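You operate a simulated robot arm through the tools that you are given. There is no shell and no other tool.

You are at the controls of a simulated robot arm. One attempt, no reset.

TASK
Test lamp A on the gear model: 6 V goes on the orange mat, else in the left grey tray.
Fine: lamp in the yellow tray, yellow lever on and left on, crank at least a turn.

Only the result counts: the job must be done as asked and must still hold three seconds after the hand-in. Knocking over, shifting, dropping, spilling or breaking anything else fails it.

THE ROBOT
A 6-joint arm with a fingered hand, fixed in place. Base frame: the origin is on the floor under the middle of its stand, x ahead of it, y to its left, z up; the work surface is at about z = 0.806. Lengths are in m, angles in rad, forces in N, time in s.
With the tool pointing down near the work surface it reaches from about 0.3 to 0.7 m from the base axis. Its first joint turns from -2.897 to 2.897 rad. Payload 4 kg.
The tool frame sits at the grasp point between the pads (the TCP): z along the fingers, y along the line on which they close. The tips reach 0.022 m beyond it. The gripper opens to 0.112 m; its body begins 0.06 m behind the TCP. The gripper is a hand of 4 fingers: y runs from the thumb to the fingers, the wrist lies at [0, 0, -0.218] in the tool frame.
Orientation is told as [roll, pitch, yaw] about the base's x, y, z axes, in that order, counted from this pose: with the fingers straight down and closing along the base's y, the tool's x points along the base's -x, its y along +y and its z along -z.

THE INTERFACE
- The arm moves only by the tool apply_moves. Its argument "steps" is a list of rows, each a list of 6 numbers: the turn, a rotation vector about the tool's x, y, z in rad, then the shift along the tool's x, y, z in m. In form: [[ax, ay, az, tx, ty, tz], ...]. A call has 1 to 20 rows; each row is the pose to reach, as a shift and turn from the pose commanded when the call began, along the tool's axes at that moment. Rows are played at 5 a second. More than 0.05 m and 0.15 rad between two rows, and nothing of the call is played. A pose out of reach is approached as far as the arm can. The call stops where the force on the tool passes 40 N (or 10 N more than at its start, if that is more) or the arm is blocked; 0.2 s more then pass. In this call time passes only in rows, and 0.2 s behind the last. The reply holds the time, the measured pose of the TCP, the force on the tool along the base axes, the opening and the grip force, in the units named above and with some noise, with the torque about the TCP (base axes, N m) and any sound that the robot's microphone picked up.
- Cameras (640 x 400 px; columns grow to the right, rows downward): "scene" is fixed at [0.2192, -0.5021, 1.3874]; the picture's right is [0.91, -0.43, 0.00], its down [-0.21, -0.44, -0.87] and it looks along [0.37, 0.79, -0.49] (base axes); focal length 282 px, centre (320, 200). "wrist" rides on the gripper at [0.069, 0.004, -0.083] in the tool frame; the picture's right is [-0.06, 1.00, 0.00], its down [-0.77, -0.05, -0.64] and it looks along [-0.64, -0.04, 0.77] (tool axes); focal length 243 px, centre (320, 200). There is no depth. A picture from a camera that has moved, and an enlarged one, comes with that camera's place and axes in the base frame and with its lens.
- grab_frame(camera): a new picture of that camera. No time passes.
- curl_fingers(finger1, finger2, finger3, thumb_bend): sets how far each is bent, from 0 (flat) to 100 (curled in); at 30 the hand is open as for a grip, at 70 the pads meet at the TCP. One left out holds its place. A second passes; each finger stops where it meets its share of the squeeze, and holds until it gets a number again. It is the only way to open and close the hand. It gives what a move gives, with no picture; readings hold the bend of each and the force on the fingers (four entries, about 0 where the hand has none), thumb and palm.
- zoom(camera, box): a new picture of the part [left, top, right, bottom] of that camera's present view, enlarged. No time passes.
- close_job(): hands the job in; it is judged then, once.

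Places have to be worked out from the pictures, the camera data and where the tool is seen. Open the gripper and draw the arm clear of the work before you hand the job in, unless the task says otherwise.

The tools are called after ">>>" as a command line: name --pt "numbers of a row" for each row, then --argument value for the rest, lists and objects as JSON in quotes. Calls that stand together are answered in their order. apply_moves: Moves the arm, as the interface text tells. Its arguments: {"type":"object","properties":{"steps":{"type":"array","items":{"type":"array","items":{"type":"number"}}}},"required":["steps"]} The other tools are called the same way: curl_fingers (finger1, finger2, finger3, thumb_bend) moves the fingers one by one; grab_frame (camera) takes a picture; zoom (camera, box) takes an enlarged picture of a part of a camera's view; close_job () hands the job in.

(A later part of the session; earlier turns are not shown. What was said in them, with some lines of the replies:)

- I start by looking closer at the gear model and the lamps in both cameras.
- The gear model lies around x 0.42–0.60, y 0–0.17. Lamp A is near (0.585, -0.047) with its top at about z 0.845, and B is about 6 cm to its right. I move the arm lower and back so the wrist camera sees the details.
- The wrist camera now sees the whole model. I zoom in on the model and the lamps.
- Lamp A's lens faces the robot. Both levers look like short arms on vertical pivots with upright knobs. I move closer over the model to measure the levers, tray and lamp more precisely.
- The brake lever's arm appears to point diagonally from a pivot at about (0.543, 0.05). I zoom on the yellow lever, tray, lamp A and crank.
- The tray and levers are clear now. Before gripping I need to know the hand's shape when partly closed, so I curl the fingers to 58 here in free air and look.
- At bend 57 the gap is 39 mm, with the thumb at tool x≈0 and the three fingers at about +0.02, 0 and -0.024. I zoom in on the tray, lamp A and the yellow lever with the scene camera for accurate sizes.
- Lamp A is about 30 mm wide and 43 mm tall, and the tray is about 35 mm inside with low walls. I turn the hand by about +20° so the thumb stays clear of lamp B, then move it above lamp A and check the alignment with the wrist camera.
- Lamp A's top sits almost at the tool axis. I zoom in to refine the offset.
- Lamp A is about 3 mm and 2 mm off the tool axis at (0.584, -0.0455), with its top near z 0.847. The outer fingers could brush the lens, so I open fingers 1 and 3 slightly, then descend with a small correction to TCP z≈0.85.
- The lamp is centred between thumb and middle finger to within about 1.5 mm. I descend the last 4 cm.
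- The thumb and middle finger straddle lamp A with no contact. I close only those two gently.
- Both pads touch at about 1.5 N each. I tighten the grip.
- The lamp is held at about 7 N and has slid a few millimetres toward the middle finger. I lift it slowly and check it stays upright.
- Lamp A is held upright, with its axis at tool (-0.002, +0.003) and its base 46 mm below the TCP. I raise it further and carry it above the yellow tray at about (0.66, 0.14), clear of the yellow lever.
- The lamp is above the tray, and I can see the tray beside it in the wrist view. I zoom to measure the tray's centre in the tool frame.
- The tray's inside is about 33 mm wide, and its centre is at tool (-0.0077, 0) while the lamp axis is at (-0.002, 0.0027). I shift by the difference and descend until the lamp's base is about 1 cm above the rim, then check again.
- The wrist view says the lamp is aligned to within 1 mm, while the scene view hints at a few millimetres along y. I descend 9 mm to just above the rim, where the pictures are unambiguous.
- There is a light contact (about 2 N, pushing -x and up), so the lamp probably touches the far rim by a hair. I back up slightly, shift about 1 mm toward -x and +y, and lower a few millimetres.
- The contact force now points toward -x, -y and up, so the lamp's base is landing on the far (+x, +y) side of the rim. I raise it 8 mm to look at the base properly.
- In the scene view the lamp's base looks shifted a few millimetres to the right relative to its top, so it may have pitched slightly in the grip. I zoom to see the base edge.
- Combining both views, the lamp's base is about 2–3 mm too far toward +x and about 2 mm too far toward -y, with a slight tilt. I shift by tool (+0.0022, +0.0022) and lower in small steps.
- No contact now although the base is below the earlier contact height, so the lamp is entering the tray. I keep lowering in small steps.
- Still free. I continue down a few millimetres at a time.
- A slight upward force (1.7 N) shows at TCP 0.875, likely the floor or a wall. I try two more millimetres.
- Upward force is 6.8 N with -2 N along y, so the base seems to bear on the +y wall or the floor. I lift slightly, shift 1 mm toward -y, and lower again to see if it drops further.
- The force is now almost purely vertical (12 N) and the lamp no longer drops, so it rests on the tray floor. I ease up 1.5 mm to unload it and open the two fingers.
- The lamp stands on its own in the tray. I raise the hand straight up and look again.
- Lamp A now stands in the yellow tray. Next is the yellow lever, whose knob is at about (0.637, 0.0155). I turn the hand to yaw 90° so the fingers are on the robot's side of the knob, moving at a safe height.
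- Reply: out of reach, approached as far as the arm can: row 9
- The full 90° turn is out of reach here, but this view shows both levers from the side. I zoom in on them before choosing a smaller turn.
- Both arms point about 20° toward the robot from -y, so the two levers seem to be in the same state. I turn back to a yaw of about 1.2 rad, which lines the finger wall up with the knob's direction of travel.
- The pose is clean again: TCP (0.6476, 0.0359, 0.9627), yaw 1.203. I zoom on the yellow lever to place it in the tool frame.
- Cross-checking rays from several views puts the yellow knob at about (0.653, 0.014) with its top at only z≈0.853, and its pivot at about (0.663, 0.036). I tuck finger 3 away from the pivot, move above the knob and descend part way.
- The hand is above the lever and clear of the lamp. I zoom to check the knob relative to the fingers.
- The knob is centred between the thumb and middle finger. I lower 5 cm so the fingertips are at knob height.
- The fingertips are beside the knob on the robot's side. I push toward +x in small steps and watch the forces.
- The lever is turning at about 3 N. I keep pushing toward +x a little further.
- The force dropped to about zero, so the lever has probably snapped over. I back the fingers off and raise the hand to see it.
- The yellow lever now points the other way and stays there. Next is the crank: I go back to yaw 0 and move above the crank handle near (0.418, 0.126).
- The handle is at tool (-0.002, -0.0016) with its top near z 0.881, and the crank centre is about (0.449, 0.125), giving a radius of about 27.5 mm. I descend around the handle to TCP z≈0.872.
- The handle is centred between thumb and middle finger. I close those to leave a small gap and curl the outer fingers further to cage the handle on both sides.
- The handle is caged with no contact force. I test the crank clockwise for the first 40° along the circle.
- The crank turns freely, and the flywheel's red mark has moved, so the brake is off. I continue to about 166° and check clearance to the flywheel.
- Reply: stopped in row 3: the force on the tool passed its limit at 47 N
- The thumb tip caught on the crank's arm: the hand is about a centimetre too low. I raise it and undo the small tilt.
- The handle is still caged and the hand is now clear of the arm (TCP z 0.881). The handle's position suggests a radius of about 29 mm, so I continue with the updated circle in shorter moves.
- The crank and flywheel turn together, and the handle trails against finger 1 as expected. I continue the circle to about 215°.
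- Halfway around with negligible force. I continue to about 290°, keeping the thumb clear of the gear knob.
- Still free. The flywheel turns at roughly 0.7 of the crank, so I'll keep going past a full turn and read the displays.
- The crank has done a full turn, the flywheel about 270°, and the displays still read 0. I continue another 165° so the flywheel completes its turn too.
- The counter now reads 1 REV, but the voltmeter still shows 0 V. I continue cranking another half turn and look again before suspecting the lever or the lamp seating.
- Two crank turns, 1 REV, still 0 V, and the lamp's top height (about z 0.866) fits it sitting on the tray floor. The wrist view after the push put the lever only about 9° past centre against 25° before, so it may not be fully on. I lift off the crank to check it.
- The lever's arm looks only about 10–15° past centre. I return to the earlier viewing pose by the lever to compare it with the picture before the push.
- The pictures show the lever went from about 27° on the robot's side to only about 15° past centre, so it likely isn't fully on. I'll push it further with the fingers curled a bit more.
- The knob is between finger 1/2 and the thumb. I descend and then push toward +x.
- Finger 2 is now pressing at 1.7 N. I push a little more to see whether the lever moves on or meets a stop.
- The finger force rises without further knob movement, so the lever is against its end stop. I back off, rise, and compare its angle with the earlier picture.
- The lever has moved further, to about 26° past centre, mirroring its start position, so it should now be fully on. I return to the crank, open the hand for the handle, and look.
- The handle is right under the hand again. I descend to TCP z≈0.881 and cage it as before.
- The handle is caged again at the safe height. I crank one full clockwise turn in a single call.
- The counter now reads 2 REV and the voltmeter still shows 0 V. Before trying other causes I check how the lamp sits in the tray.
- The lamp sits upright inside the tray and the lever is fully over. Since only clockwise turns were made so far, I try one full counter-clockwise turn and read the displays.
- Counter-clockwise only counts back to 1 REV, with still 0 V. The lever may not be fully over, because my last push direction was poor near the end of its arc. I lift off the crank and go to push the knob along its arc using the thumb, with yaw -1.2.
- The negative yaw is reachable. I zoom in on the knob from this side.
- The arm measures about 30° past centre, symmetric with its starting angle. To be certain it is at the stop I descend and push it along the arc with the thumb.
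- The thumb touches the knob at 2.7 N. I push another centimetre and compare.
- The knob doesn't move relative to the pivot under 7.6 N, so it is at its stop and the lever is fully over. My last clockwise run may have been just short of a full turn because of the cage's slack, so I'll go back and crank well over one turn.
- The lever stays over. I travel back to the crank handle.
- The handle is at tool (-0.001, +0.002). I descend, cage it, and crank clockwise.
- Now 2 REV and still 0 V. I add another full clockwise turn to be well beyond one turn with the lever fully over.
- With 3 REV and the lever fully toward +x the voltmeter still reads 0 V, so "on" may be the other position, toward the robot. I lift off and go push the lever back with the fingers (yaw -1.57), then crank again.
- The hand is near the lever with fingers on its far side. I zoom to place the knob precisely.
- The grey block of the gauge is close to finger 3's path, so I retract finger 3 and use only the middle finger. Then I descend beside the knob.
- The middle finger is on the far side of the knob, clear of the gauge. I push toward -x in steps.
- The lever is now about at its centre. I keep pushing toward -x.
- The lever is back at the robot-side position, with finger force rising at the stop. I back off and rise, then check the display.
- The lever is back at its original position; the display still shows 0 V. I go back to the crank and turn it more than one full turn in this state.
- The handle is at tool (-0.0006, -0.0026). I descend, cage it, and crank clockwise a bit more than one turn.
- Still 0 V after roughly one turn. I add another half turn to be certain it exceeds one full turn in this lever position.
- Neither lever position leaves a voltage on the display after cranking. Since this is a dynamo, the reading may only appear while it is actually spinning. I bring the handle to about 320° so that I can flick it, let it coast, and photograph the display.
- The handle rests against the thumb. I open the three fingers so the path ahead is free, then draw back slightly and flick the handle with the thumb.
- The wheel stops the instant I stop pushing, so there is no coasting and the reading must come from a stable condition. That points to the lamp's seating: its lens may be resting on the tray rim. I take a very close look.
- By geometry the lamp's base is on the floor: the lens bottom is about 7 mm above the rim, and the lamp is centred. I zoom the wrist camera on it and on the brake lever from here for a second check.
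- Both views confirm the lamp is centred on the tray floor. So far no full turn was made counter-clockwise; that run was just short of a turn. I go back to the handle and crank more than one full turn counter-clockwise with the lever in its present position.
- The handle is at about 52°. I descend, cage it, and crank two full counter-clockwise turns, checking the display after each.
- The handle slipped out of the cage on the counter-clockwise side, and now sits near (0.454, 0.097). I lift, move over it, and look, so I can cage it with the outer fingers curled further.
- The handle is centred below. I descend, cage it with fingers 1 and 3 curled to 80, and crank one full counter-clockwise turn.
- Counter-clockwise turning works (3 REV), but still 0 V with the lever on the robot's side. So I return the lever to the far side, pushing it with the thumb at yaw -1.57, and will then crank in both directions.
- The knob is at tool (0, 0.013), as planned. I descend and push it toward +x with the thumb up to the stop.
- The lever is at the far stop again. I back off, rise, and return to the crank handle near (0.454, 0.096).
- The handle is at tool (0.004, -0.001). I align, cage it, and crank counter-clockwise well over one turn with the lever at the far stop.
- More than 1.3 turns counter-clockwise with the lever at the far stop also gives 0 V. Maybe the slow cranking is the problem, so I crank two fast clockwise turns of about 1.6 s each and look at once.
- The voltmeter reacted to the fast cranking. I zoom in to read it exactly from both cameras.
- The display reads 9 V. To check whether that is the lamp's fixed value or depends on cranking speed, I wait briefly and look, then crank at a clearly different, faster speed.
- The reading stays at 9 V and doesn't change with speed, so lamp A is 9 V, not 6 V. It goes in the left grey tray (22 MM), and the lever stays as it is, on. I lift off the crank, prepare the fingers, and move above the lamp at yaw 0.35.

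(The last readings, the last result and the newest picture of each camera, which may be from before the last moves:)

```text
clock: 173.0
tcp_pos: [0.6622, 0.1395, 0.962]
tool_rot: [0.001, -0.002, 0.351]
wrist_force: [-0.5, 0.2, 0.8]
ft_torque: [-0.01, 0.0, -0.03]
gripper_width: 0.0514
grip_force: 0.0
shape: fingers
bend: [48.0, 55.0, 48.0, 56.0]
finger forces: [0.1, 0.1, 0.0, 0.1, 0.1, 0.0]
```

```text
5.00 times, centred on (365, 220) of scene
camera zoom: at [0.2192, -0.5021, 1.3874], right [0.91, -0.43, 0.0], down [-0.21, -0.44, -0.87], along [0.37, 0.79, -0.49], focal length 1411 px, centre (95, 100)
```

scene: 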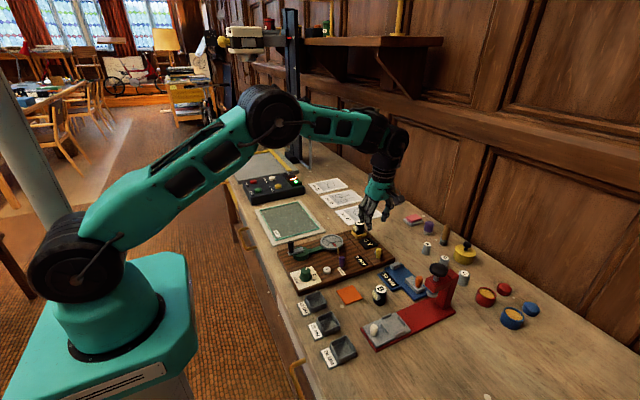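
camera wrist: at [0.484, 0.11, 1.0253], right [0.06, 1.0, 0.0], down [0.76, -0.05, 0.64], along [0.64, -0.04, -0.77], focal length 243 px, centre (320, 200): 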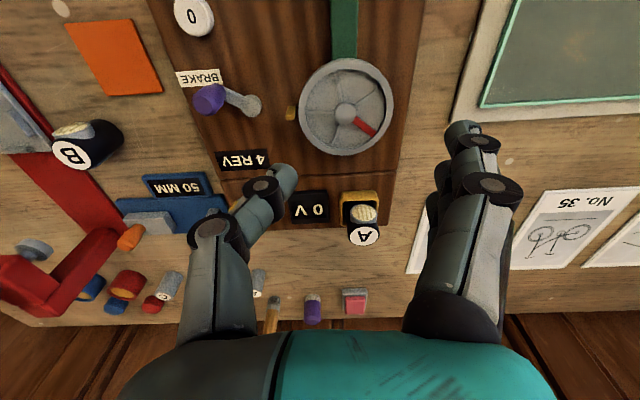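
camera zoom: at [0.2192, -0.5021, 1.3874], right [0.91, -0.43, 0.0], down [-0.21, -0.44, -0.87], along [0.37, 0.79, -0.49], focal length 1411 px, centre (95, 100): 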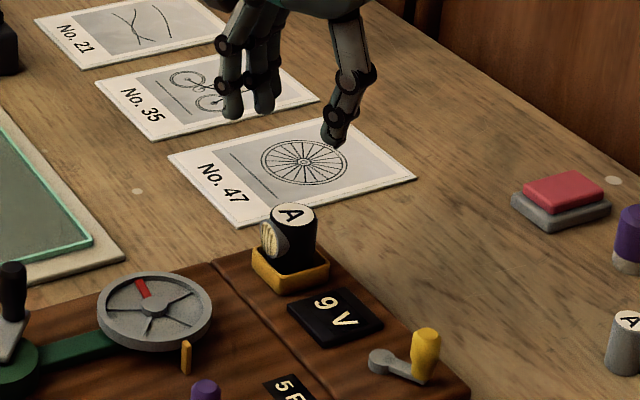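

The lamp is at tool (-0.003, 0.001), and the display reads 9 V from this side too. I correct by 2 mm and descend to TCP z≈0.871 around the lamp.

>>> apply_moves --pt "0 0 0 -0.002 0.0006 0.02" --pt "0 0 0 -0.002 0.0006 0.04" --pt "0 0 0 -0.002 0.0006 0.055"

>>> zoom --camera "wrist" --box '[220, 80, 420, 240]'

```text
clock: 173.8
tcp_pos: [0.6628, 0.1417, 0.908]
tool_rot: [-0.002, -0.002, 0.35]
wrist_force: [-0.1, 1.2, -0.5]
ft_torque: [0.03, 0.02, 0.0]
gripper_width: 0.0512
grip_force: 0.1
shape: fingers
bend: [48.0, 55.0, 48.0, 56.0]
finger forces: [0.0, 0.0, 0.0, 0.1, 0.0, 0.1]
```

```text
2.50 times, centred on (320, 160) of wrist
camera zoom: at [0.5948, 0.1222, 0.9906], right [-0.28, 0.96, 0.0], down [0.73, 0.22, 0.64], along [0.62, 0.18, -0.77], focal length 606 px, centre (320, 300)
```

zoom: 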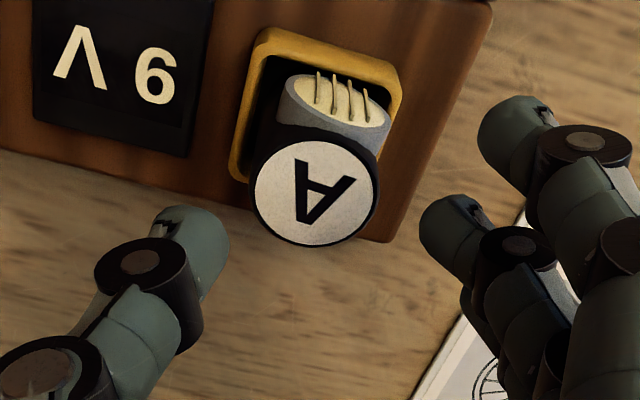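

The lamp is at tool (-0.002, -0.0017). I make that small correction and descend to grip height.

>>> apply_moves --pt "0 0 0 -0.001 -0.0012 0.012" --pt "0 0 0 -0.001 -0.0012 0.025" --pt "0 0 0 -0.001 -0.0012 0.036"

>>> zoom --camera "wrist" --box '[220, 90, 420, 250]'

>>> zoom --camera "scene" --box '[340, 205, 380, 245]'

```text
clock: 174.6
tcp_pos: [0.6648, 0.1408, 0.8711]
tool_rot: [-0.001, -0.002, 0.352]
wrist_force: [0.3, -1.6, 0.8]
ft_torque: [-0.02, 0.02, 0.01]
gripper_width: 0.0514
grip_force: 0.0
shape: fingers
bend: [48.0, 55.0, 48.0, 56.0]
finger forces: [0.0, 0.0, 0.1, 0.1, 0.1, 0.0]
```

```text
2.50 times, centred on (320, 170) of wrist
camera zoom: at [0.5967, 0.1214, 0.9551], right [-0.28, 0.96, 0.0], down [0.73, 0.22, 0.64], along [0.62, 0.18, -0.77], focal length 606 px, centre (320, 275)
```

zoom: 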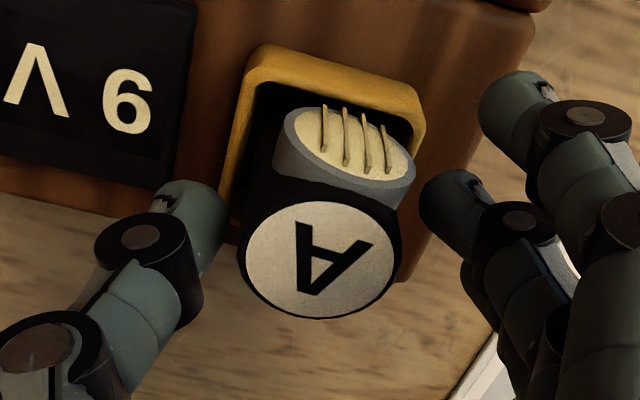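

```text
10.00 times, centred on (360, 225) of scene
camera zoom: at [0.2192, -0.5021, 1.3874], right [0.91, -0.43, 0.0], down [-0.21, -0.44, -0.87], along [0.37, 0.79, -0.49], focal length 2823 px, centre (-80, -50)
```

zoom: 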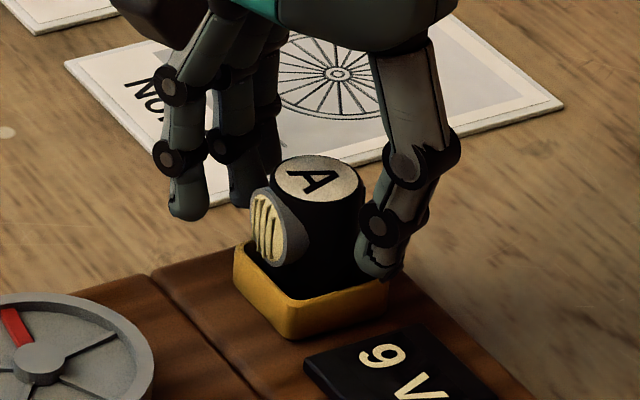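

The lamp is nicely centred between thumb and middle finger. I close them gently, then tighten.

>>> curl_fingers --finger2 62 --thumb_bend 62

>>> curl_fingers --finger2 70 --thumb_bend 68

>>> zoom --camera "wrist" --box '[220, 90, 420, 250]'

>>> zoom --camera "scene" --box '[340, 205, 380, 245]'

```text
clock: 175.6
tcp_pos: [0.6656, 0.1404, 0.871]
tool_rot: [0.001, -0.001, 0.352]
wrist_force: [0.4, -0.7, 0.0]
ft_torque: [0.0, 0.01, -0.03]
gripper_width: 0.0462
grip_force: 1.7
shape: fingers
bend: [48.0, 59.0, 48.0, 61.0]
finger forces: [0.1, 1.6, 0.0, 0.1, 1.6, 0.1]
```

```text
clock: 176.6
tcp_pos: [0.6639, 0.1403, 0.8717]
tool_rot: [-0.001, -0.001, 0.351]
wrist_force: [-0.5, -0.8, 0.7]
ft_torque: [-0.02, -0.03, 0.01]
gripper_width: 0.0446
grip_force: 6.4
shape: fingers
bend: [48.0, 60.0, 48.0, 64.0]
finger forces: [0.0, 6.2, 0.1, 0.1, 7.0, 0.1]
```

```text
2.50 times, centred on (320, 170) of wrist
camera zoom: at [0.5967, 0.1213, 0.955], right [-0.28, 0.96, 0.0], down [0.73, 0.22, 0.64], along [0.62, 0.18, -0.77], focal length 606 px, centre (320, 275)
```

zoom: 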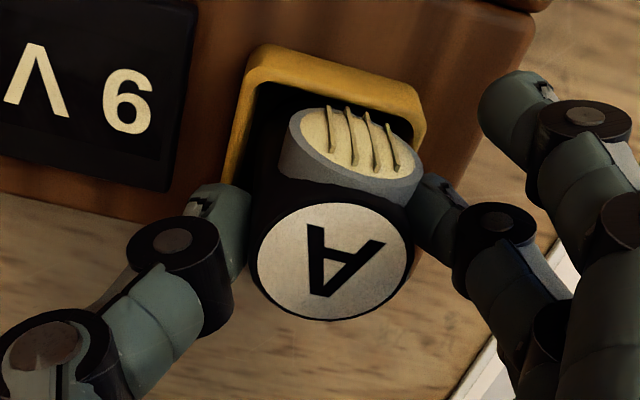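

```text
10.00 times, centred on (360, 225) of scene
camera zoom: at [0.2192, -0.5021, 1.3874], right [0.91, -0.43, 0.0], down [-0.21, -0.44, -0.87], along [0.37, 0.79, -0.49], focal length 2823 px, centre (-80, -50)
```

zoom: 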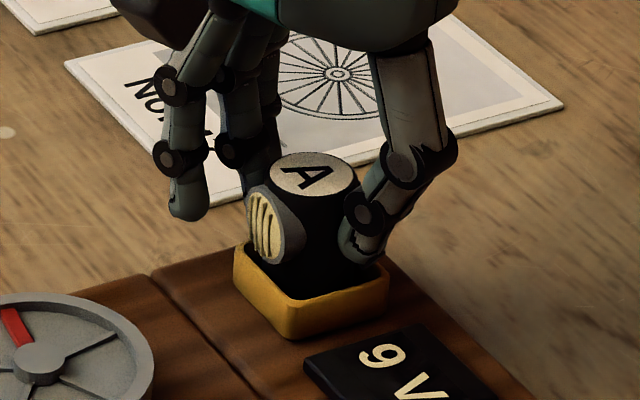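

The lamp is held at about 6.5 N. I lift it straight up slowly out of the tray.

>>> apply_moves --pt "0 0 0 0 0 -0.006" --pt "0 0 0 0 0 -0.013" --pt "0 0 0 0 0 -0.022" --pt "0 0 0 0 0 -0.035" --pt "0 0 0 0 0 -0.055" --pt "0 0 0 0 0 -0.08"

>>> zoom --camera "wrist" --box '[220, 90, 420, 250]'

>>> zoom --camera "scene" --box '[320, 180, 410, 260]'

```text
clock: 178.0
tcp_pos: [0.6645, 0.1407, 0.9517]
tool_rot: [-0.003, -0.003, 0.352]
wrist_force: [-0.5, 0.1, -1.1]
ft_torque: [0.0, 0.06, -0.01]
gripper_width: 0.0444
grip_force: 6.7
shape: fingers
bend: [48.0, 60.0, 48.0, 64.0]
finger forces: [0.0, 6.6, 0.0, 0.1, 6.5, 0.0]
```

```text
2.50 times, centred on (320, 170) of wrist
camera zoom: at [0.5961, 0.1214, 1.0351], right [-0.28, 0.96, 0.0], down [0.73, 0.22, 0.64], along [0.62, 0.18, -0.77], focal length 606 px, centre (320, 275)
```

zoom: 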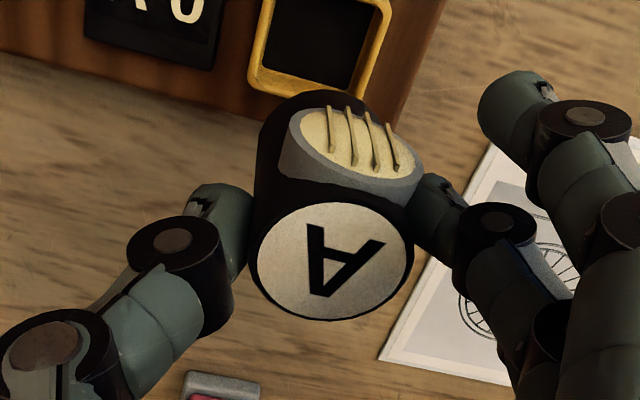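

```text
5.00 times, centred on (365, 220) of scene
camera zoom: at [0.2192, -0.5021, 1.3874], right [0.91, -0.43, 0.0], down [-0.21, -0.44, -0.87], along [0.37, 0.79, -0.49], focal length 1411 px, centre (95, 100)
```

zoom: 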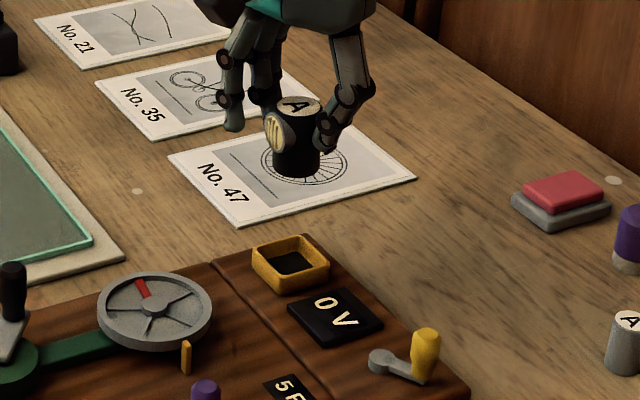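

The lamp is out and the display has gone back to 0 V, as expected with the tray empty. I carry it at z≈0.96 toward the 22 MM tray near (0.417, -0.044), turning the hand to yaw -1.57 so the fingers stay clear of the gear knob.

>>> apply_moves --pt "0 0 0.137 0.0211 -0.0063 -0.01" --pt "0 0 0.274 0.0423 -0.0126 -0.01" --pt "0 0 0.411 0.0634 -0.0189 -0.01" --pt "0 0 0.549 0.0845 -0.0252 -0.01" --pt "0 0 0.686 0.1057 -0.0315 -0.01" --pt "0 0 0.823 0.1268 -0.0378 -0.01" --pt "0 0 0.96 0.148 -0.0441 -0.01" --pt "0 0 1.097 0.1691 -0.0504 -0.01" --pt "0 0 1.234 0.1902 -0.0568 -0.01" --pt "0 0 1.371 0.2114 -0.0631 -0.01" --pt "0 0 1.509 0.2325 -0.0694 -0.01" --pt "0 0 1.646 0.2536 -0.0757 -0.01" --pt "0 0 1.783 0.2748 -0.082 -0.01" --pt "0 0 1.92 0.2959 -0.0883 -0.01"

>>> grab_frame --camera "wrist"

>>> zoom --camera "scene" --box '[250, 220, 410, 370]'

```text
clock: 181.0
tcp_pos: [0.4162, -0.0442, 0.9606]
tool_rot: [0.002, 0.0, -1.571]
wrist_force: [0.8, 1.0, 0.1]
ft_torque: [0.01, -0.01, -0.01]
gripper_width: 0.0443
grip_force: 6.3
shape: fingers
bend: [48.0, 60.0, 48.0, 64.0]
finger forces: [0.0, 6.5, 0.0, 0.0, 6.5, 0.0]
```

```text
taken
camera wrist: at [0.4193, 0.0258, 1.0441], right [1.0, -0.06, 0.0], down [-0.05, -0.76, 0.64], along [-0.04, -0.64, -0.77], focal length 243 px, centre (320, 200)
```

wrist: 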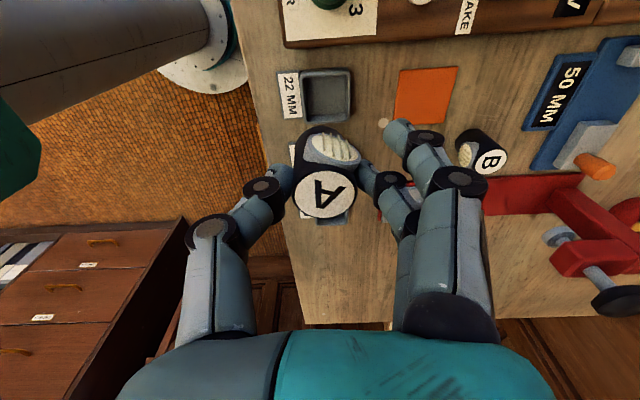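

```text
2.67 times, centred on (330, 295) of scene
camera zoom: at [0.2192, -0.5021, 1.3874], right [0.91, -0.43, 0.0], down [-0.21, -0.44, -0.87], along [0.37, 0.79, -0.49], focal length 753 px, centre (293, -53)
```

zoom: 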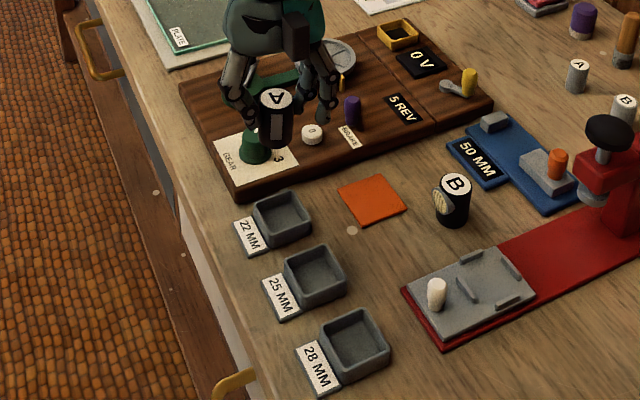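

The lamp is near the 22 MM tray. I zoom in to measure the tray's centre relative to the tool.

>>> zoom --camera "wrist" --box '[260, 50, 380, 140]'

>>> zoom --camera "scene" --box '[300, 285, 340, 315]'

```text
4.44 times, centred on (320, 95) of wrist
camera zoom: at [0.4193, 0.0258, 1.0441], right [1.0, -0.06, 0.0], down [-0.05, -0.76, 0.64], along [-0.04, -0.64, -0.77], focal length 1078 px, centre (320, 667)
```

zoom: 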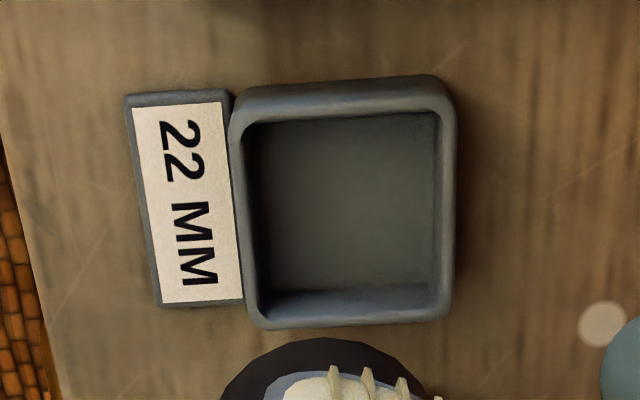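

```text
13.33 times, centred on (320, 300) of scene
camera zoom: at [0.2192, -0.5021, 1.3874], right [0.91, -0.43, 0.0], down [-0.21, -0.44, -0.87], along [0.37, 0.79, -0.49], focal length 3764 px, centre (320, -1133)
```

zoom: 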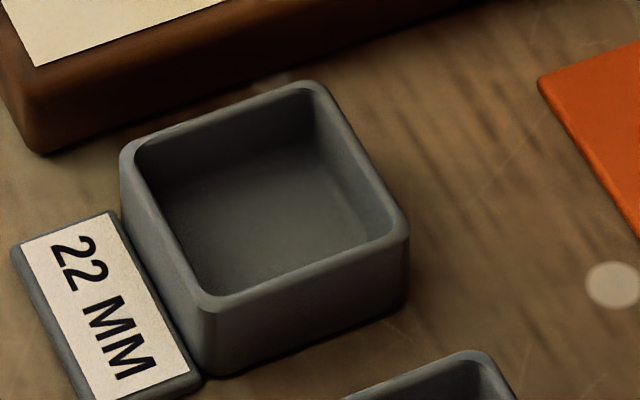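

The 22 MM tray is about 37 mm square inside, centred at tool (0.0002, 0.0055), with its rim near z 0.822. The lamp axis is at (-0.0016, 0.0018). I shift by the difference and descend until the base is about 1 cm above the rim.

>>> apply_moves --pt "0 0 0 0.0018 0.0037 0.015" --pt "0 0 0 0.0018 0.0037 0.035" --pt "0 0 0 0.0018 0.0037 0.055" --pt "0 0 0 0.0018 0.0037 0.072" --pt "0 0 0 0.0018 0.0037 0.081"

>>> zoom --camera "wrist" --box '[250, 60, 390, 200]'

>>> zoom --camera "scene" --box '[295, 265, 345, 315]'

```text
clock: 182.2
tcp_pos: [0.4206, -0.0402, 0.8788]
tool_rot: [0.002, 0.0, -1.569]
wrist_force: [0.9, 1.0, -0.7]
ft_torque: [0.01, 0.03, 0.02]
gripper_width: 0.0442
grip_force: 5.9
shape: fingers
bend: [48.0, 60.0, 48.0, 64.0]
finger forces: [0.1, 6.4, 0.1, 0.0, 6.4, 0.0]
```

```text
2.86 times, centred on (320, 130) of wrist
camera zoom: at [0.4231, 0.0281, 0.963], right [1.0, -0.06, 0.0], down [-0.05, -0.77, 0.64], along [-0.04, -0.64, -0.77], focal length 693 px, centre (320, 400)
```

zoom: 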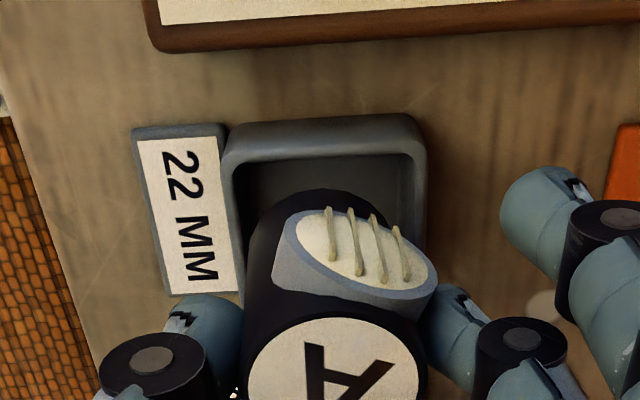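

```text
8.00 times, centred on (320, 290) of scene
camera zoom: at [0.2192, -0.5021, 1.3874], right [0.91, -0.43, 0.0], down [-0.21, -0.44, -0.87], along [0.37, 0.79, -0.49], focal length 2258 px, centre (320, -520)
```

zoom: 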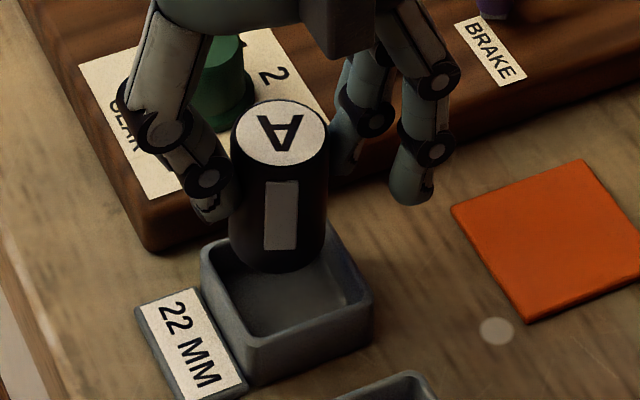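

The wrist view shows the lamp aligned to within about 1 mm, with nearly 4 mm of clearance per side. I continue down in small steps watching the force.

>>> apply_moves --pt "0 0 0 -0.0008 0 0.004" --pt "0 0 0 -0.0008 0 0.008"

>>> zoom --camera "scene" --box '[300, 270, 340, 315]'

>>> zoom --camera "wrist" --box '[250, 60, 390, 200]'

```text
clock: 182.8
tcp_pos: [0.4205, -0.0423, 0.8711]
tool_rot: [0.002, 0.001, -1.568]
wrist_force: [0.0, -0.5, -0.5]
ft_torque: [0.01, 0.0, 0.02]
gripper_width: 0.0445
grip_force: 6.3
shape: fingers
bend: [48.0, 60.0, 48.0, 64.0]
finger forces: [0.1, 6.4, 0.0, 0.0, 6.4, 0.0]
```

```text
8.89 times, centred on (320, 292) of scene
camera zoom: at [0.2192, -0.5021, 1.3874], right [0.91, -0.43, 0.0], down [-0.21, -0.44, -0.87], along [0.37, 0.79, -0.49], focal length 2509 px, centre (320, -622)
```

zoom: 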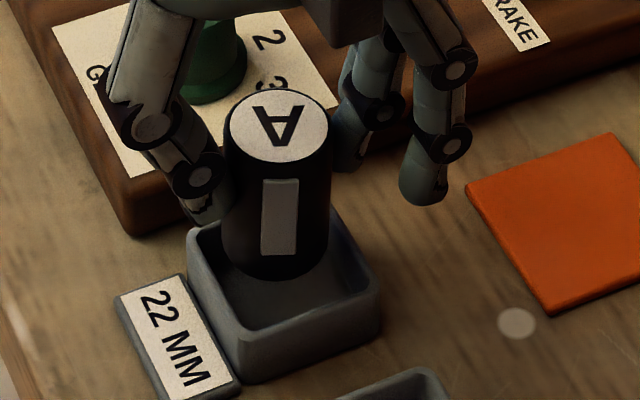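

```text
2.86 times, centred on (320, 130) of wrist
camera zoom: at [0.4234, 0.0273, 0.9551], right [1.0, -0.06, 0.0], down [-0.05, -0.76, 0.64], along [-0.04, -0.64, -0.77], focal length 693 px, centre (320, 400)
```

zoom: 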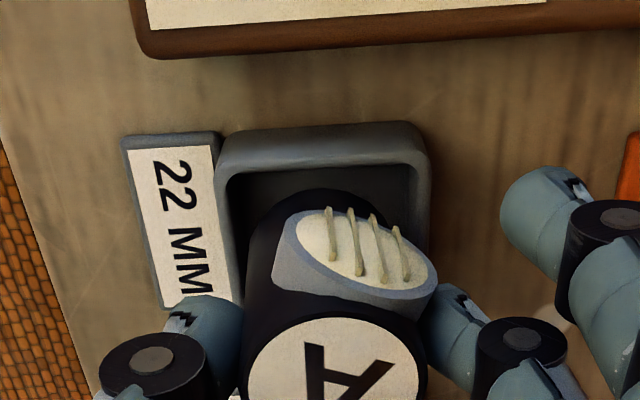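

No contact yet; the gap to the near wall looks like about 3 mm. I continue lowering.

>>> apply_moves --pt "0 0 0 0 0 0.003" --pt "0 0 0 0 0 0.006"

>>> zoom --camera "scene" --box '[300, 270, 340, 315]'

>>> zoom --camera "wrist" --box '[270, 80, 370, 160]'

```text
clock: 183.4
tcp_pos: [0.4202, -0.0422, 0.866]
tool_rot: [0.002, 0.001, -1.569]
wrist_force: [-0.1, 0.3, -0.6]
ft_torque: [-0.01, -0.01, 0.03]
gripper_width: 0.0443
grip_force: 6.7
shape: fingers
bend: [48.0, 60.0, 48.0, 64.0]
finger forces: [0.0, 6.4, 0.0, 0.0, 6.3, 0.2]
```

```text
8.89 times, centred on (320, 292) of scene
camera zoom: at [0.2192, -0.5021, 1.3874], right [0.91, -0.43, 0.0], down [-0.21, -0.44, -0.87], along [0.37, 0.79, -0.49], focal length 2509 px, centre (320, -622)
```

zoom: 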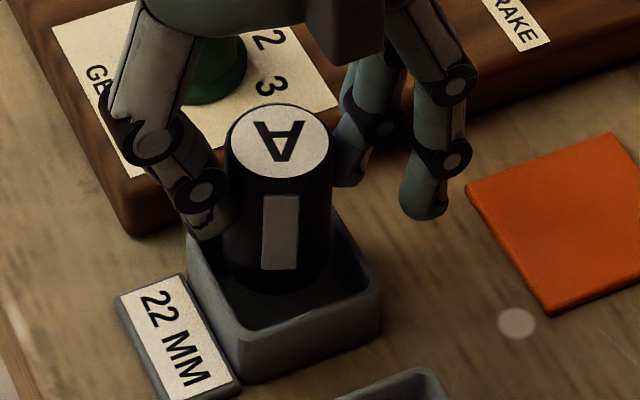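

```text
5.00 times, centred on (320, 120) of wrist
camera zoom: at [0.4236, 0.0271, 0.9494], right [1.0, -0.06, 0.0], down [-0.05, -0.77, 0.64], along [-0.04, -0.64, -0.77], focal length 1213 px, centre (320, 600)
```

zoom: 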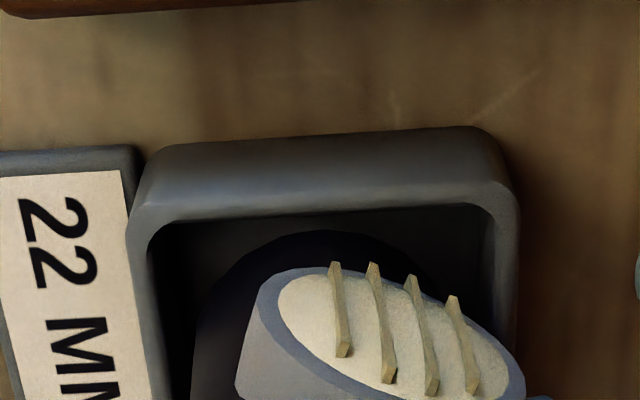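

The lamp's base is going in with gaps on all sides. I keep lowering until it touches the floor.

>>> apply_moves --pt "0 0 0 0 0.0005 0.003" --pt "0 0 0 0 0.001 0.006"

>>> zoom --camera "scene" --box '[300, 270, 340, 315]'

```text
clock: 184.0
tcp_pos: [0.4209, -0.0425, 0.859]
tool_rot: [0.001, -0.002, -1.57]
wrist_force: [-0.3, -0.2, -0.2]
ft_torque: [0.01, -0.01, -0.01]
gripper_width: 0.0443
grip_force: 6.4
shape: fingers
bend: [48.0, 60.0, 48.0, 64.0]
finger forces: [0.0, 6.4, 0.0, 0.0, 6.4, 0.0]
```

```text
8.89 times, centred on (320, 292) of scene
camera zoom: at [0.2192, -0.5021, 1.3874], right [0.91, -0.43, 0.0], down [-0.21, -0.44, -0.87], along [0.37, 0.79, -0.49], focal length 2509 px, centre (320, -622)
```

zoom: 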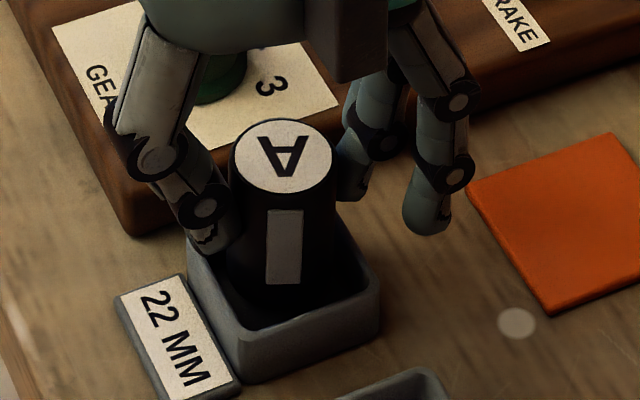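

Still free. I lower a few more millimetres.

>>> apply_moves --pt "0 0 0 0 0 0.002" --pt "0 0 0 0 0 0.004"

>>> zoom --camera "scene" --box '[300, 270, 340, 315]'

```text
clock: 184.6
tcp_pos: [0.4227, -0.0421, 0.8554]
tool_rot: [0.001, 0.001, -1.567]
wrist_force: [0.2, 0.2, -0.1]
ft_torque: [0.03, 0.01, 0.01]
gripper_width: 0.0446
grip_force: 6.2
shape: fingers
bend: [48.0, 60.0, 48.0, 64.0]
finger forces: [0.0, 6.4, 0.0, 0.0, 6.4, 0.1]
```

```text
8.89 times, centred on (320, 292) of scene
camera zoom: at [0.2192, -0.5021, 1.3874], right [0.91, -0.43, 0.0], down [-0.21, -0.44, -0.87], along [0.37, 0.79, -0.49], focal length 2509 px, centre (320, -622)
```

zoom: 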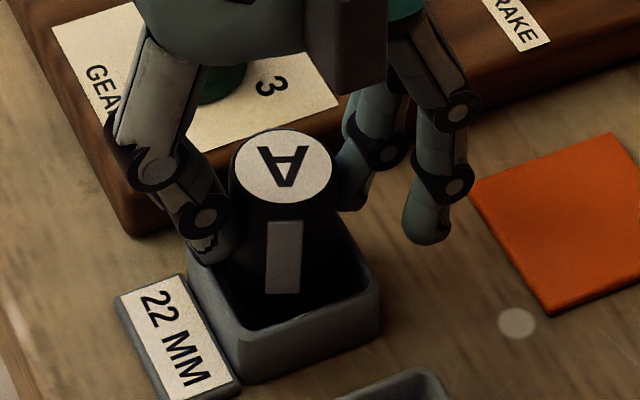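

Nearly there. I lower two more millimetres at a time.

>>> apply_moves --pt "0 0 0 0 0 0.0015" --pt "0 0 0 0 0 0.003"

>>> zoom --camera "scene" --box '[300, 270, 340, 315]'

```text
clock: 185.2
tcp_pos: [0.4221, -0.0423, 0.8526]
tool_rot: [0.002, 0.0, -1.569]
wrist_force: [0.0, 0.5, -0.3]
ft_torque: [0.01, 0.02, 0.01]
gripper_width: 0.0446
grip_force: 6.8
shape: fingers
bend: [48.0, 60.0, 48.0, 64.0]
finger forces: [0.0, 6.4, 0.1, 0.0, 6.3, 0.1]
```

```text
8.89 times, centred on (320, 292) of scene
camera zoom: at [0.2192, -0.5021, 1.3874], right [0.91, -0.43, 0.0], down [-0.21, -0.44, -0.87], along [0.37, 0.79, -0.49], focal length 2509 px, centre (320, -622)
```

zoom: 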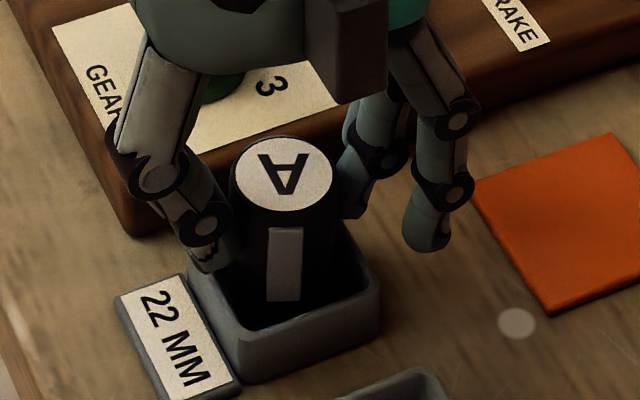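

Still no contact at TCP 0.8526. I go down in 1.5 mm steps.

>>> apply_moves --pt "0 0 0 0 0 0.0015" --pt "0 0 0 0 0 0.003"

>>> zoom --camera "scene" --box '[300, 270, 340, 315]'

>>> zoom --camera "wrist" --box '[250, 80, 390, 220]'

```text
clock: 185.8
tcp_pos: [0.4221, -0.0432, 0.8499]
tool_rot: [0.003, 0.0, -1.568]
wrist_force: [-0.1, 0.5, 2.8]
ft_torque: [0.0, -0.03, -0.04]
gripper_width: 0.0449
grip_force: 7.0
shape: fingers
bend: [48.0, 61.0, 48.0, 64.0]
finger forces: [0.0, 6.9, 0.0, 0.0, 7.7, 0.1]
```

```text
8.89 times, centred on (320, 292) of scene
camera zoom: at [0.2192, -0.5021, 1.3874], right [0.91, -0.43, 0.0], down [-0.21, -0.44, -0.87], along [0.37, 0.79, -0.49], focal length 2509 px, centre (320, -622)
```

zoom: 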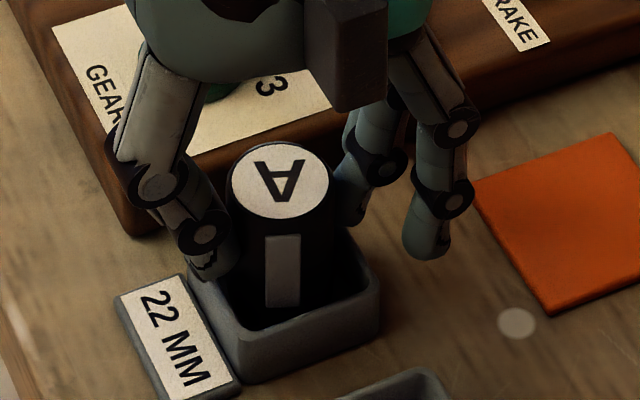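

```text
2.86 times, centred on (320, 150) of wrist
camera zoom: at [0.4245, 0.0267, 0.9337], right [1.0, -0.06, 0.0], down [-0.05, -0.77, 0.64], along [-0.04, -0.64, -0.77], focal length 693 px, centre (320, 343)
```

zoom: 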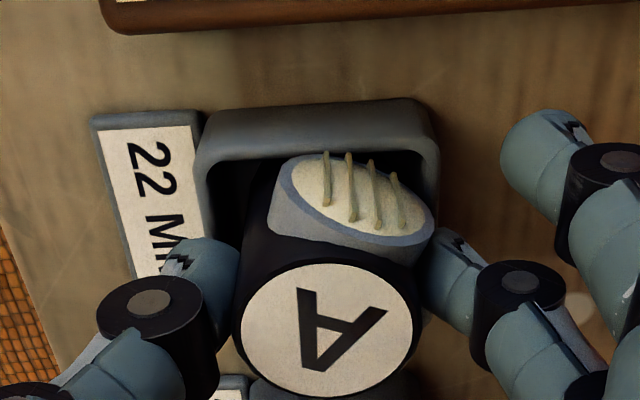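

The upward force of 2.8 N shows the lamp has reached the tray floor. I relieve it slightly and open the thumb and middle finger.

>>> apply_moves --pt "0 0 0 0 0 -0.0008"

>>> curl_fingers --finger2 55 --thumb_bend 57

>>> zoom --camera "scene" --box '[300, 270, 340, 315]'

>>> zoom --camera "wrist" --box '[250, 80, 390, 220]'

```text
clock: 186.2
tcp_pos: [0.4218, -0.0419, 0.8506]
tool_rot: [0.003, -0.001, -1.57]
wrist_force: [0.5, 0.3, 0.6]
ft_torque: [0.0, -0.03, 0.02]
gripper_width: 0.0451
grip_force: 6.9
shape: fingers
bend: [48.0, 61.0, 48.0, 64.0]
finger forces: [0.1, 7.3, 0.0, 0.0, 6.8, 0.0]
```

```text
clock: 187.2
tcp_pos: [0.4217, -0.043, 0.8499]
tool_rot: [0.001, -0.001, -1.57]
wrist_force: [-0.7, 0.1, 0.1]
ft_torque: [0.02, 0.03, 0.0]
gripper_width: 0.0514
grip_force: 0.0
shape: fingers
bend: [48.0, 55.0, 48.0, 56.0]
finger forces: [0.1, 0.1, 0.0, 0.1, 0.1, 0.1]
```

```text
8.89 times, centred on (320, 292) of scene
camera zoom: at [0.2192, -0.5021, 1.3874], right [0.91, -0.43, 0.0], down [-0.21, -0.44, -0.87], along [0.37, 0.79, -0.49], focal length 2509 px, centre (320, -622)
```

zoom: 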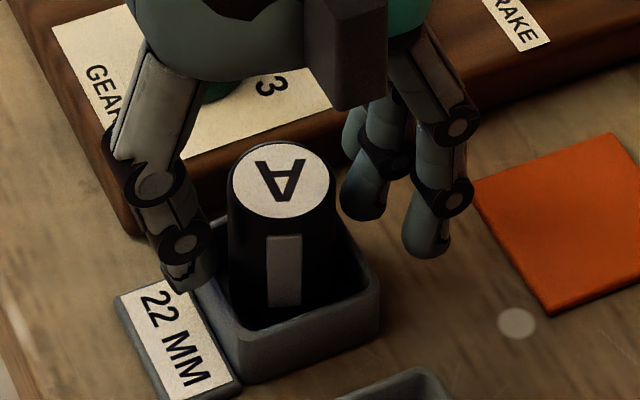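

```text
2.86 times, centred on (320, 150) of wrist
camera zoom: at [0.4244, 0.0267, 0.9343], right [1.0, -0.06, 0.0], down [-0.05, -0.76, 0.64], along [-0.04, -0.64, -0.77], focal length 693 px, centre (320, 343)
```

zoom: 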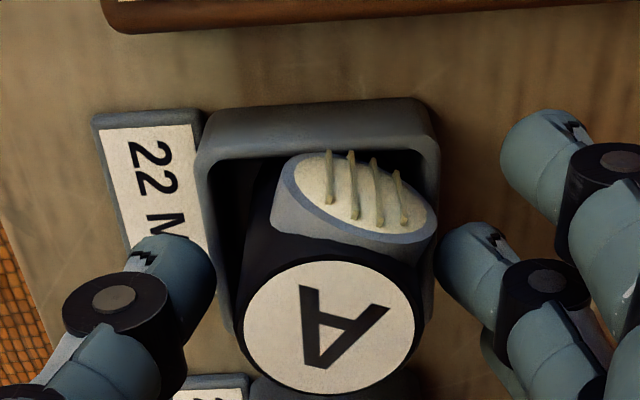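

The lamp stands in the 22 MM tray. Finger 2 is still close to the lens, so I open wider, then raise straight up.

>>> curl_fingers --finger1 42 --finger2 44 --finger3 42 --thumb_bend 50

>>> apply_moves --pt "0 0 0 0 0 -0.01" --pt "0 0 0 0 0 -0.025" --pt "0 0 0 0 0 -0.05" --pt "0 0 0 0 0 -0.08" --pt "0 0 0 0 0 -0.12"

>>> zoom --camera "scene" --box '[260, 210, 420, 350]'

>>> grab_frame --camera "wrist"

```text
clock: 188.2
tcp_pos: [0.4226, -0.0416, 0.8498]
tool_rot: [0.002, 0.0, -1.57]
wrist_force: [-0.7, 0.4, 0.2]
ft_torque: [-0.03, 0.01, -0.01]
gripper_width: 0.0678
grip_force: 0.1
shape: fingers
bend: [42.0, 44.0, 42.0, 50.0]
finger forces: [0.1, 0.0, 0.0, 0.0, 0.1, 0.0]
```

```text
clock: 189.4
tcp_pos: [0.4214, -0.0415, 0.9706]
tool_rot: [0.002, -0.001, -1.569]
wrist_force: [0.2, 0.2, -0.2]
ft_torque: [0.01, 0.01, 0.01]
gripper_width: 0.0678
grip_force: 0.0
shape: fingers
bend: [42.0, 44.0, 42.0, 50.0]
finger forces: [0.0, 0.0, 0.0, 0.0, 0.0, 0.0]
```

```text
2.86 times, centred on (340, 280) of scene
camera zoom: at [0.2192, -0.5021, 1.3874], right [0.91, -0.43, 0.0], down [-0.21, -0.44, -0.87], along [0.37, 0.79, -0.49], focal length 806 px, centre (263, -29)
```

zoom: 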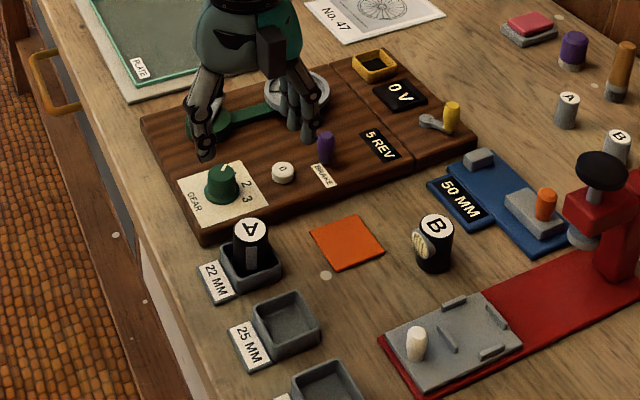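

```text
taken
camera wrist: at [0.4242, 0.0271, 1.0549], right [1.0, -0.06, 0.0], down [-0.05, -0.77, 0.64], along [-0.04, -0.64, -0.77], focal length 243 px, centre (320, 200)
```

wrist: 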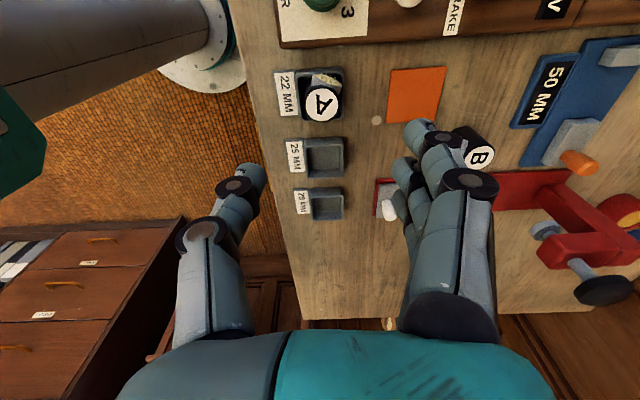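

Lamp A stands upright in the 22 MM tray, the lever is still on, and everything else looks untouched. I open the hand fully and draw the arm up and clear.

>>> curl_fingers --finger1 30 --finger2 30 --finger3 30 --thumb_bend 30

>>> apply_moves --pt "0 0 0 0 0 -0.04" --pt "0 0 0 0 0 -0.08" --pt "0 0 0 0 0 -0.12" --pt "0 0 0 0.03 0 -0.15" --pt "0 0 0 0.06 0 -0.18" --pt "0 0 0 0.09 0 -0.2"

>>> grab_frame --camera "scene"

>>> zoom --camera "scene" --box '[260, 215, 420, 355]'

>>> zoom --camera "scene" --box '[295, 275, 345, 315]'

```text
clock: 190.4
tcp_pos: [0.4222, -0.0424, 0.9697]
tool_rot: [0.003, -0.001, -1.569]
wrist_force: [-0.1, -0.3, 0.3]
ft_torque: [0.02, 0.03, 0.01]
gripper_width: 0.1123
grip_force: 0.1
shape: fingers
bend: [30.0, 30.0, 30.0, 30.0]
finger forces: [0.0, 0.0, 0.0, 0.1, 0.0, 0.0]
```

```text
clock: 191.8
tcp_pos: [0.4209, 0.0461, 1.1715]
tool_rot: [0.003, 0.001, -1.57]
wrist_force: [0.1, -0.4, -0.2]
ft_torque: [0.02, 0.0, 0.0]
gripper_width: 0.1128
grip_force: 0.1
shape: fingers
bend: [30.0, 30.0, 30.0, 30.0]
finger forces: [0.0, 0.0, 0.0, 0.1, 0.1, 0.0]
```

```text
taken
```

scene: 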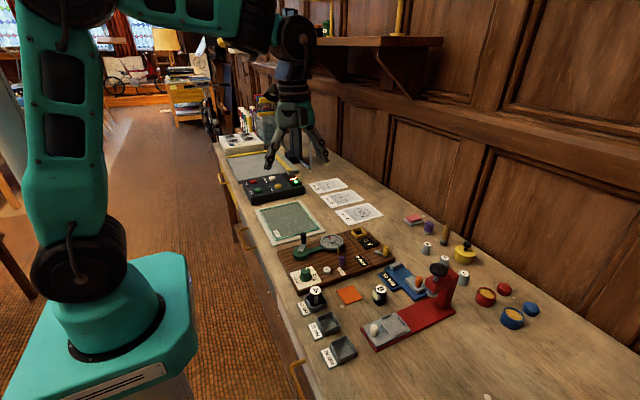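

```text
2.86 times, centred on (340, 285) of scene
camera zoom: at [0.2192, -0.5021, 1.3874], right [0.91, -0.43, 0.0], down [-0.21, -0.44, -0.87], along [0.37, 0.79, -0.49], focal length 806 px, centre (263, -43)
```

zoom: 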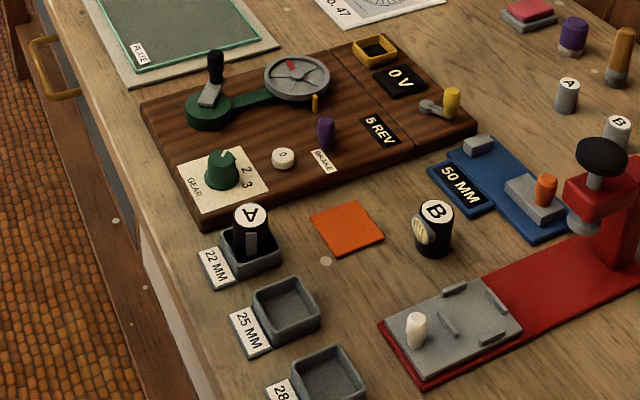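

```text
10.00 times, centred on (320, 295) of scene
camera zoom: at [0.2192, -0.5021, 1.3874], right [0.91, -0.43, 0.0], down [-0.21, -0.44, -0.87], along [0.37, 0.79, -0.49], focal length 2823 px, centre (320, -750)
```

zoom: 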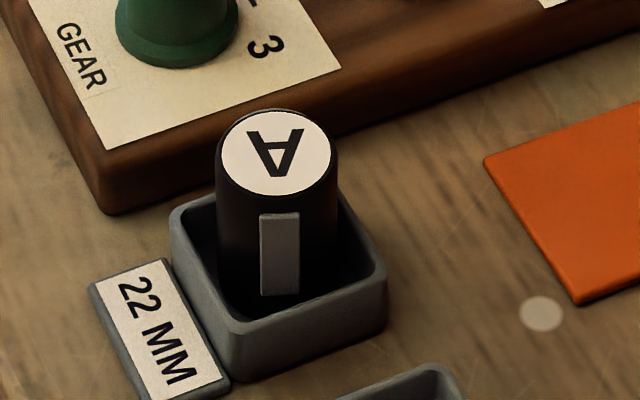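

Lamp A read 9 V, so not 6 V, and it now stands in the left grey tray (22 MM). The yellow lever is still on, nothing else has moved, and the hand is open and clear, so I hand the job in.

>>> close_job

```text
The job is handed in.
```

Lamp A tested at 9 V, not 6 V, so I put it in the left grey tray (the one labelled 22 MM). I took "left" from the robot's side. The job is handed in; I haven't seen the verdict.

- **Test:** The lamp sat in the yellow tray with the yellow lever on while I cranked. Slow turns left the meter at 0 V, and only faster cranking brought up a reading. It then held at 9 V and didn't change when I cranked faster still.
- **Lever:** While the meter showed nothing, I moved the lever back and forth to find which side was on. On is the side away from the robot, and I left it there.
- **End state:** Lamp A stands upright in its tray. In the last pictures lamp B, the other trays, the gauge, the brake and the gear knob look untouched. The rev counter reads 5 and the crank handle rests in a different spot from the start. The hand is open and drawn clear.
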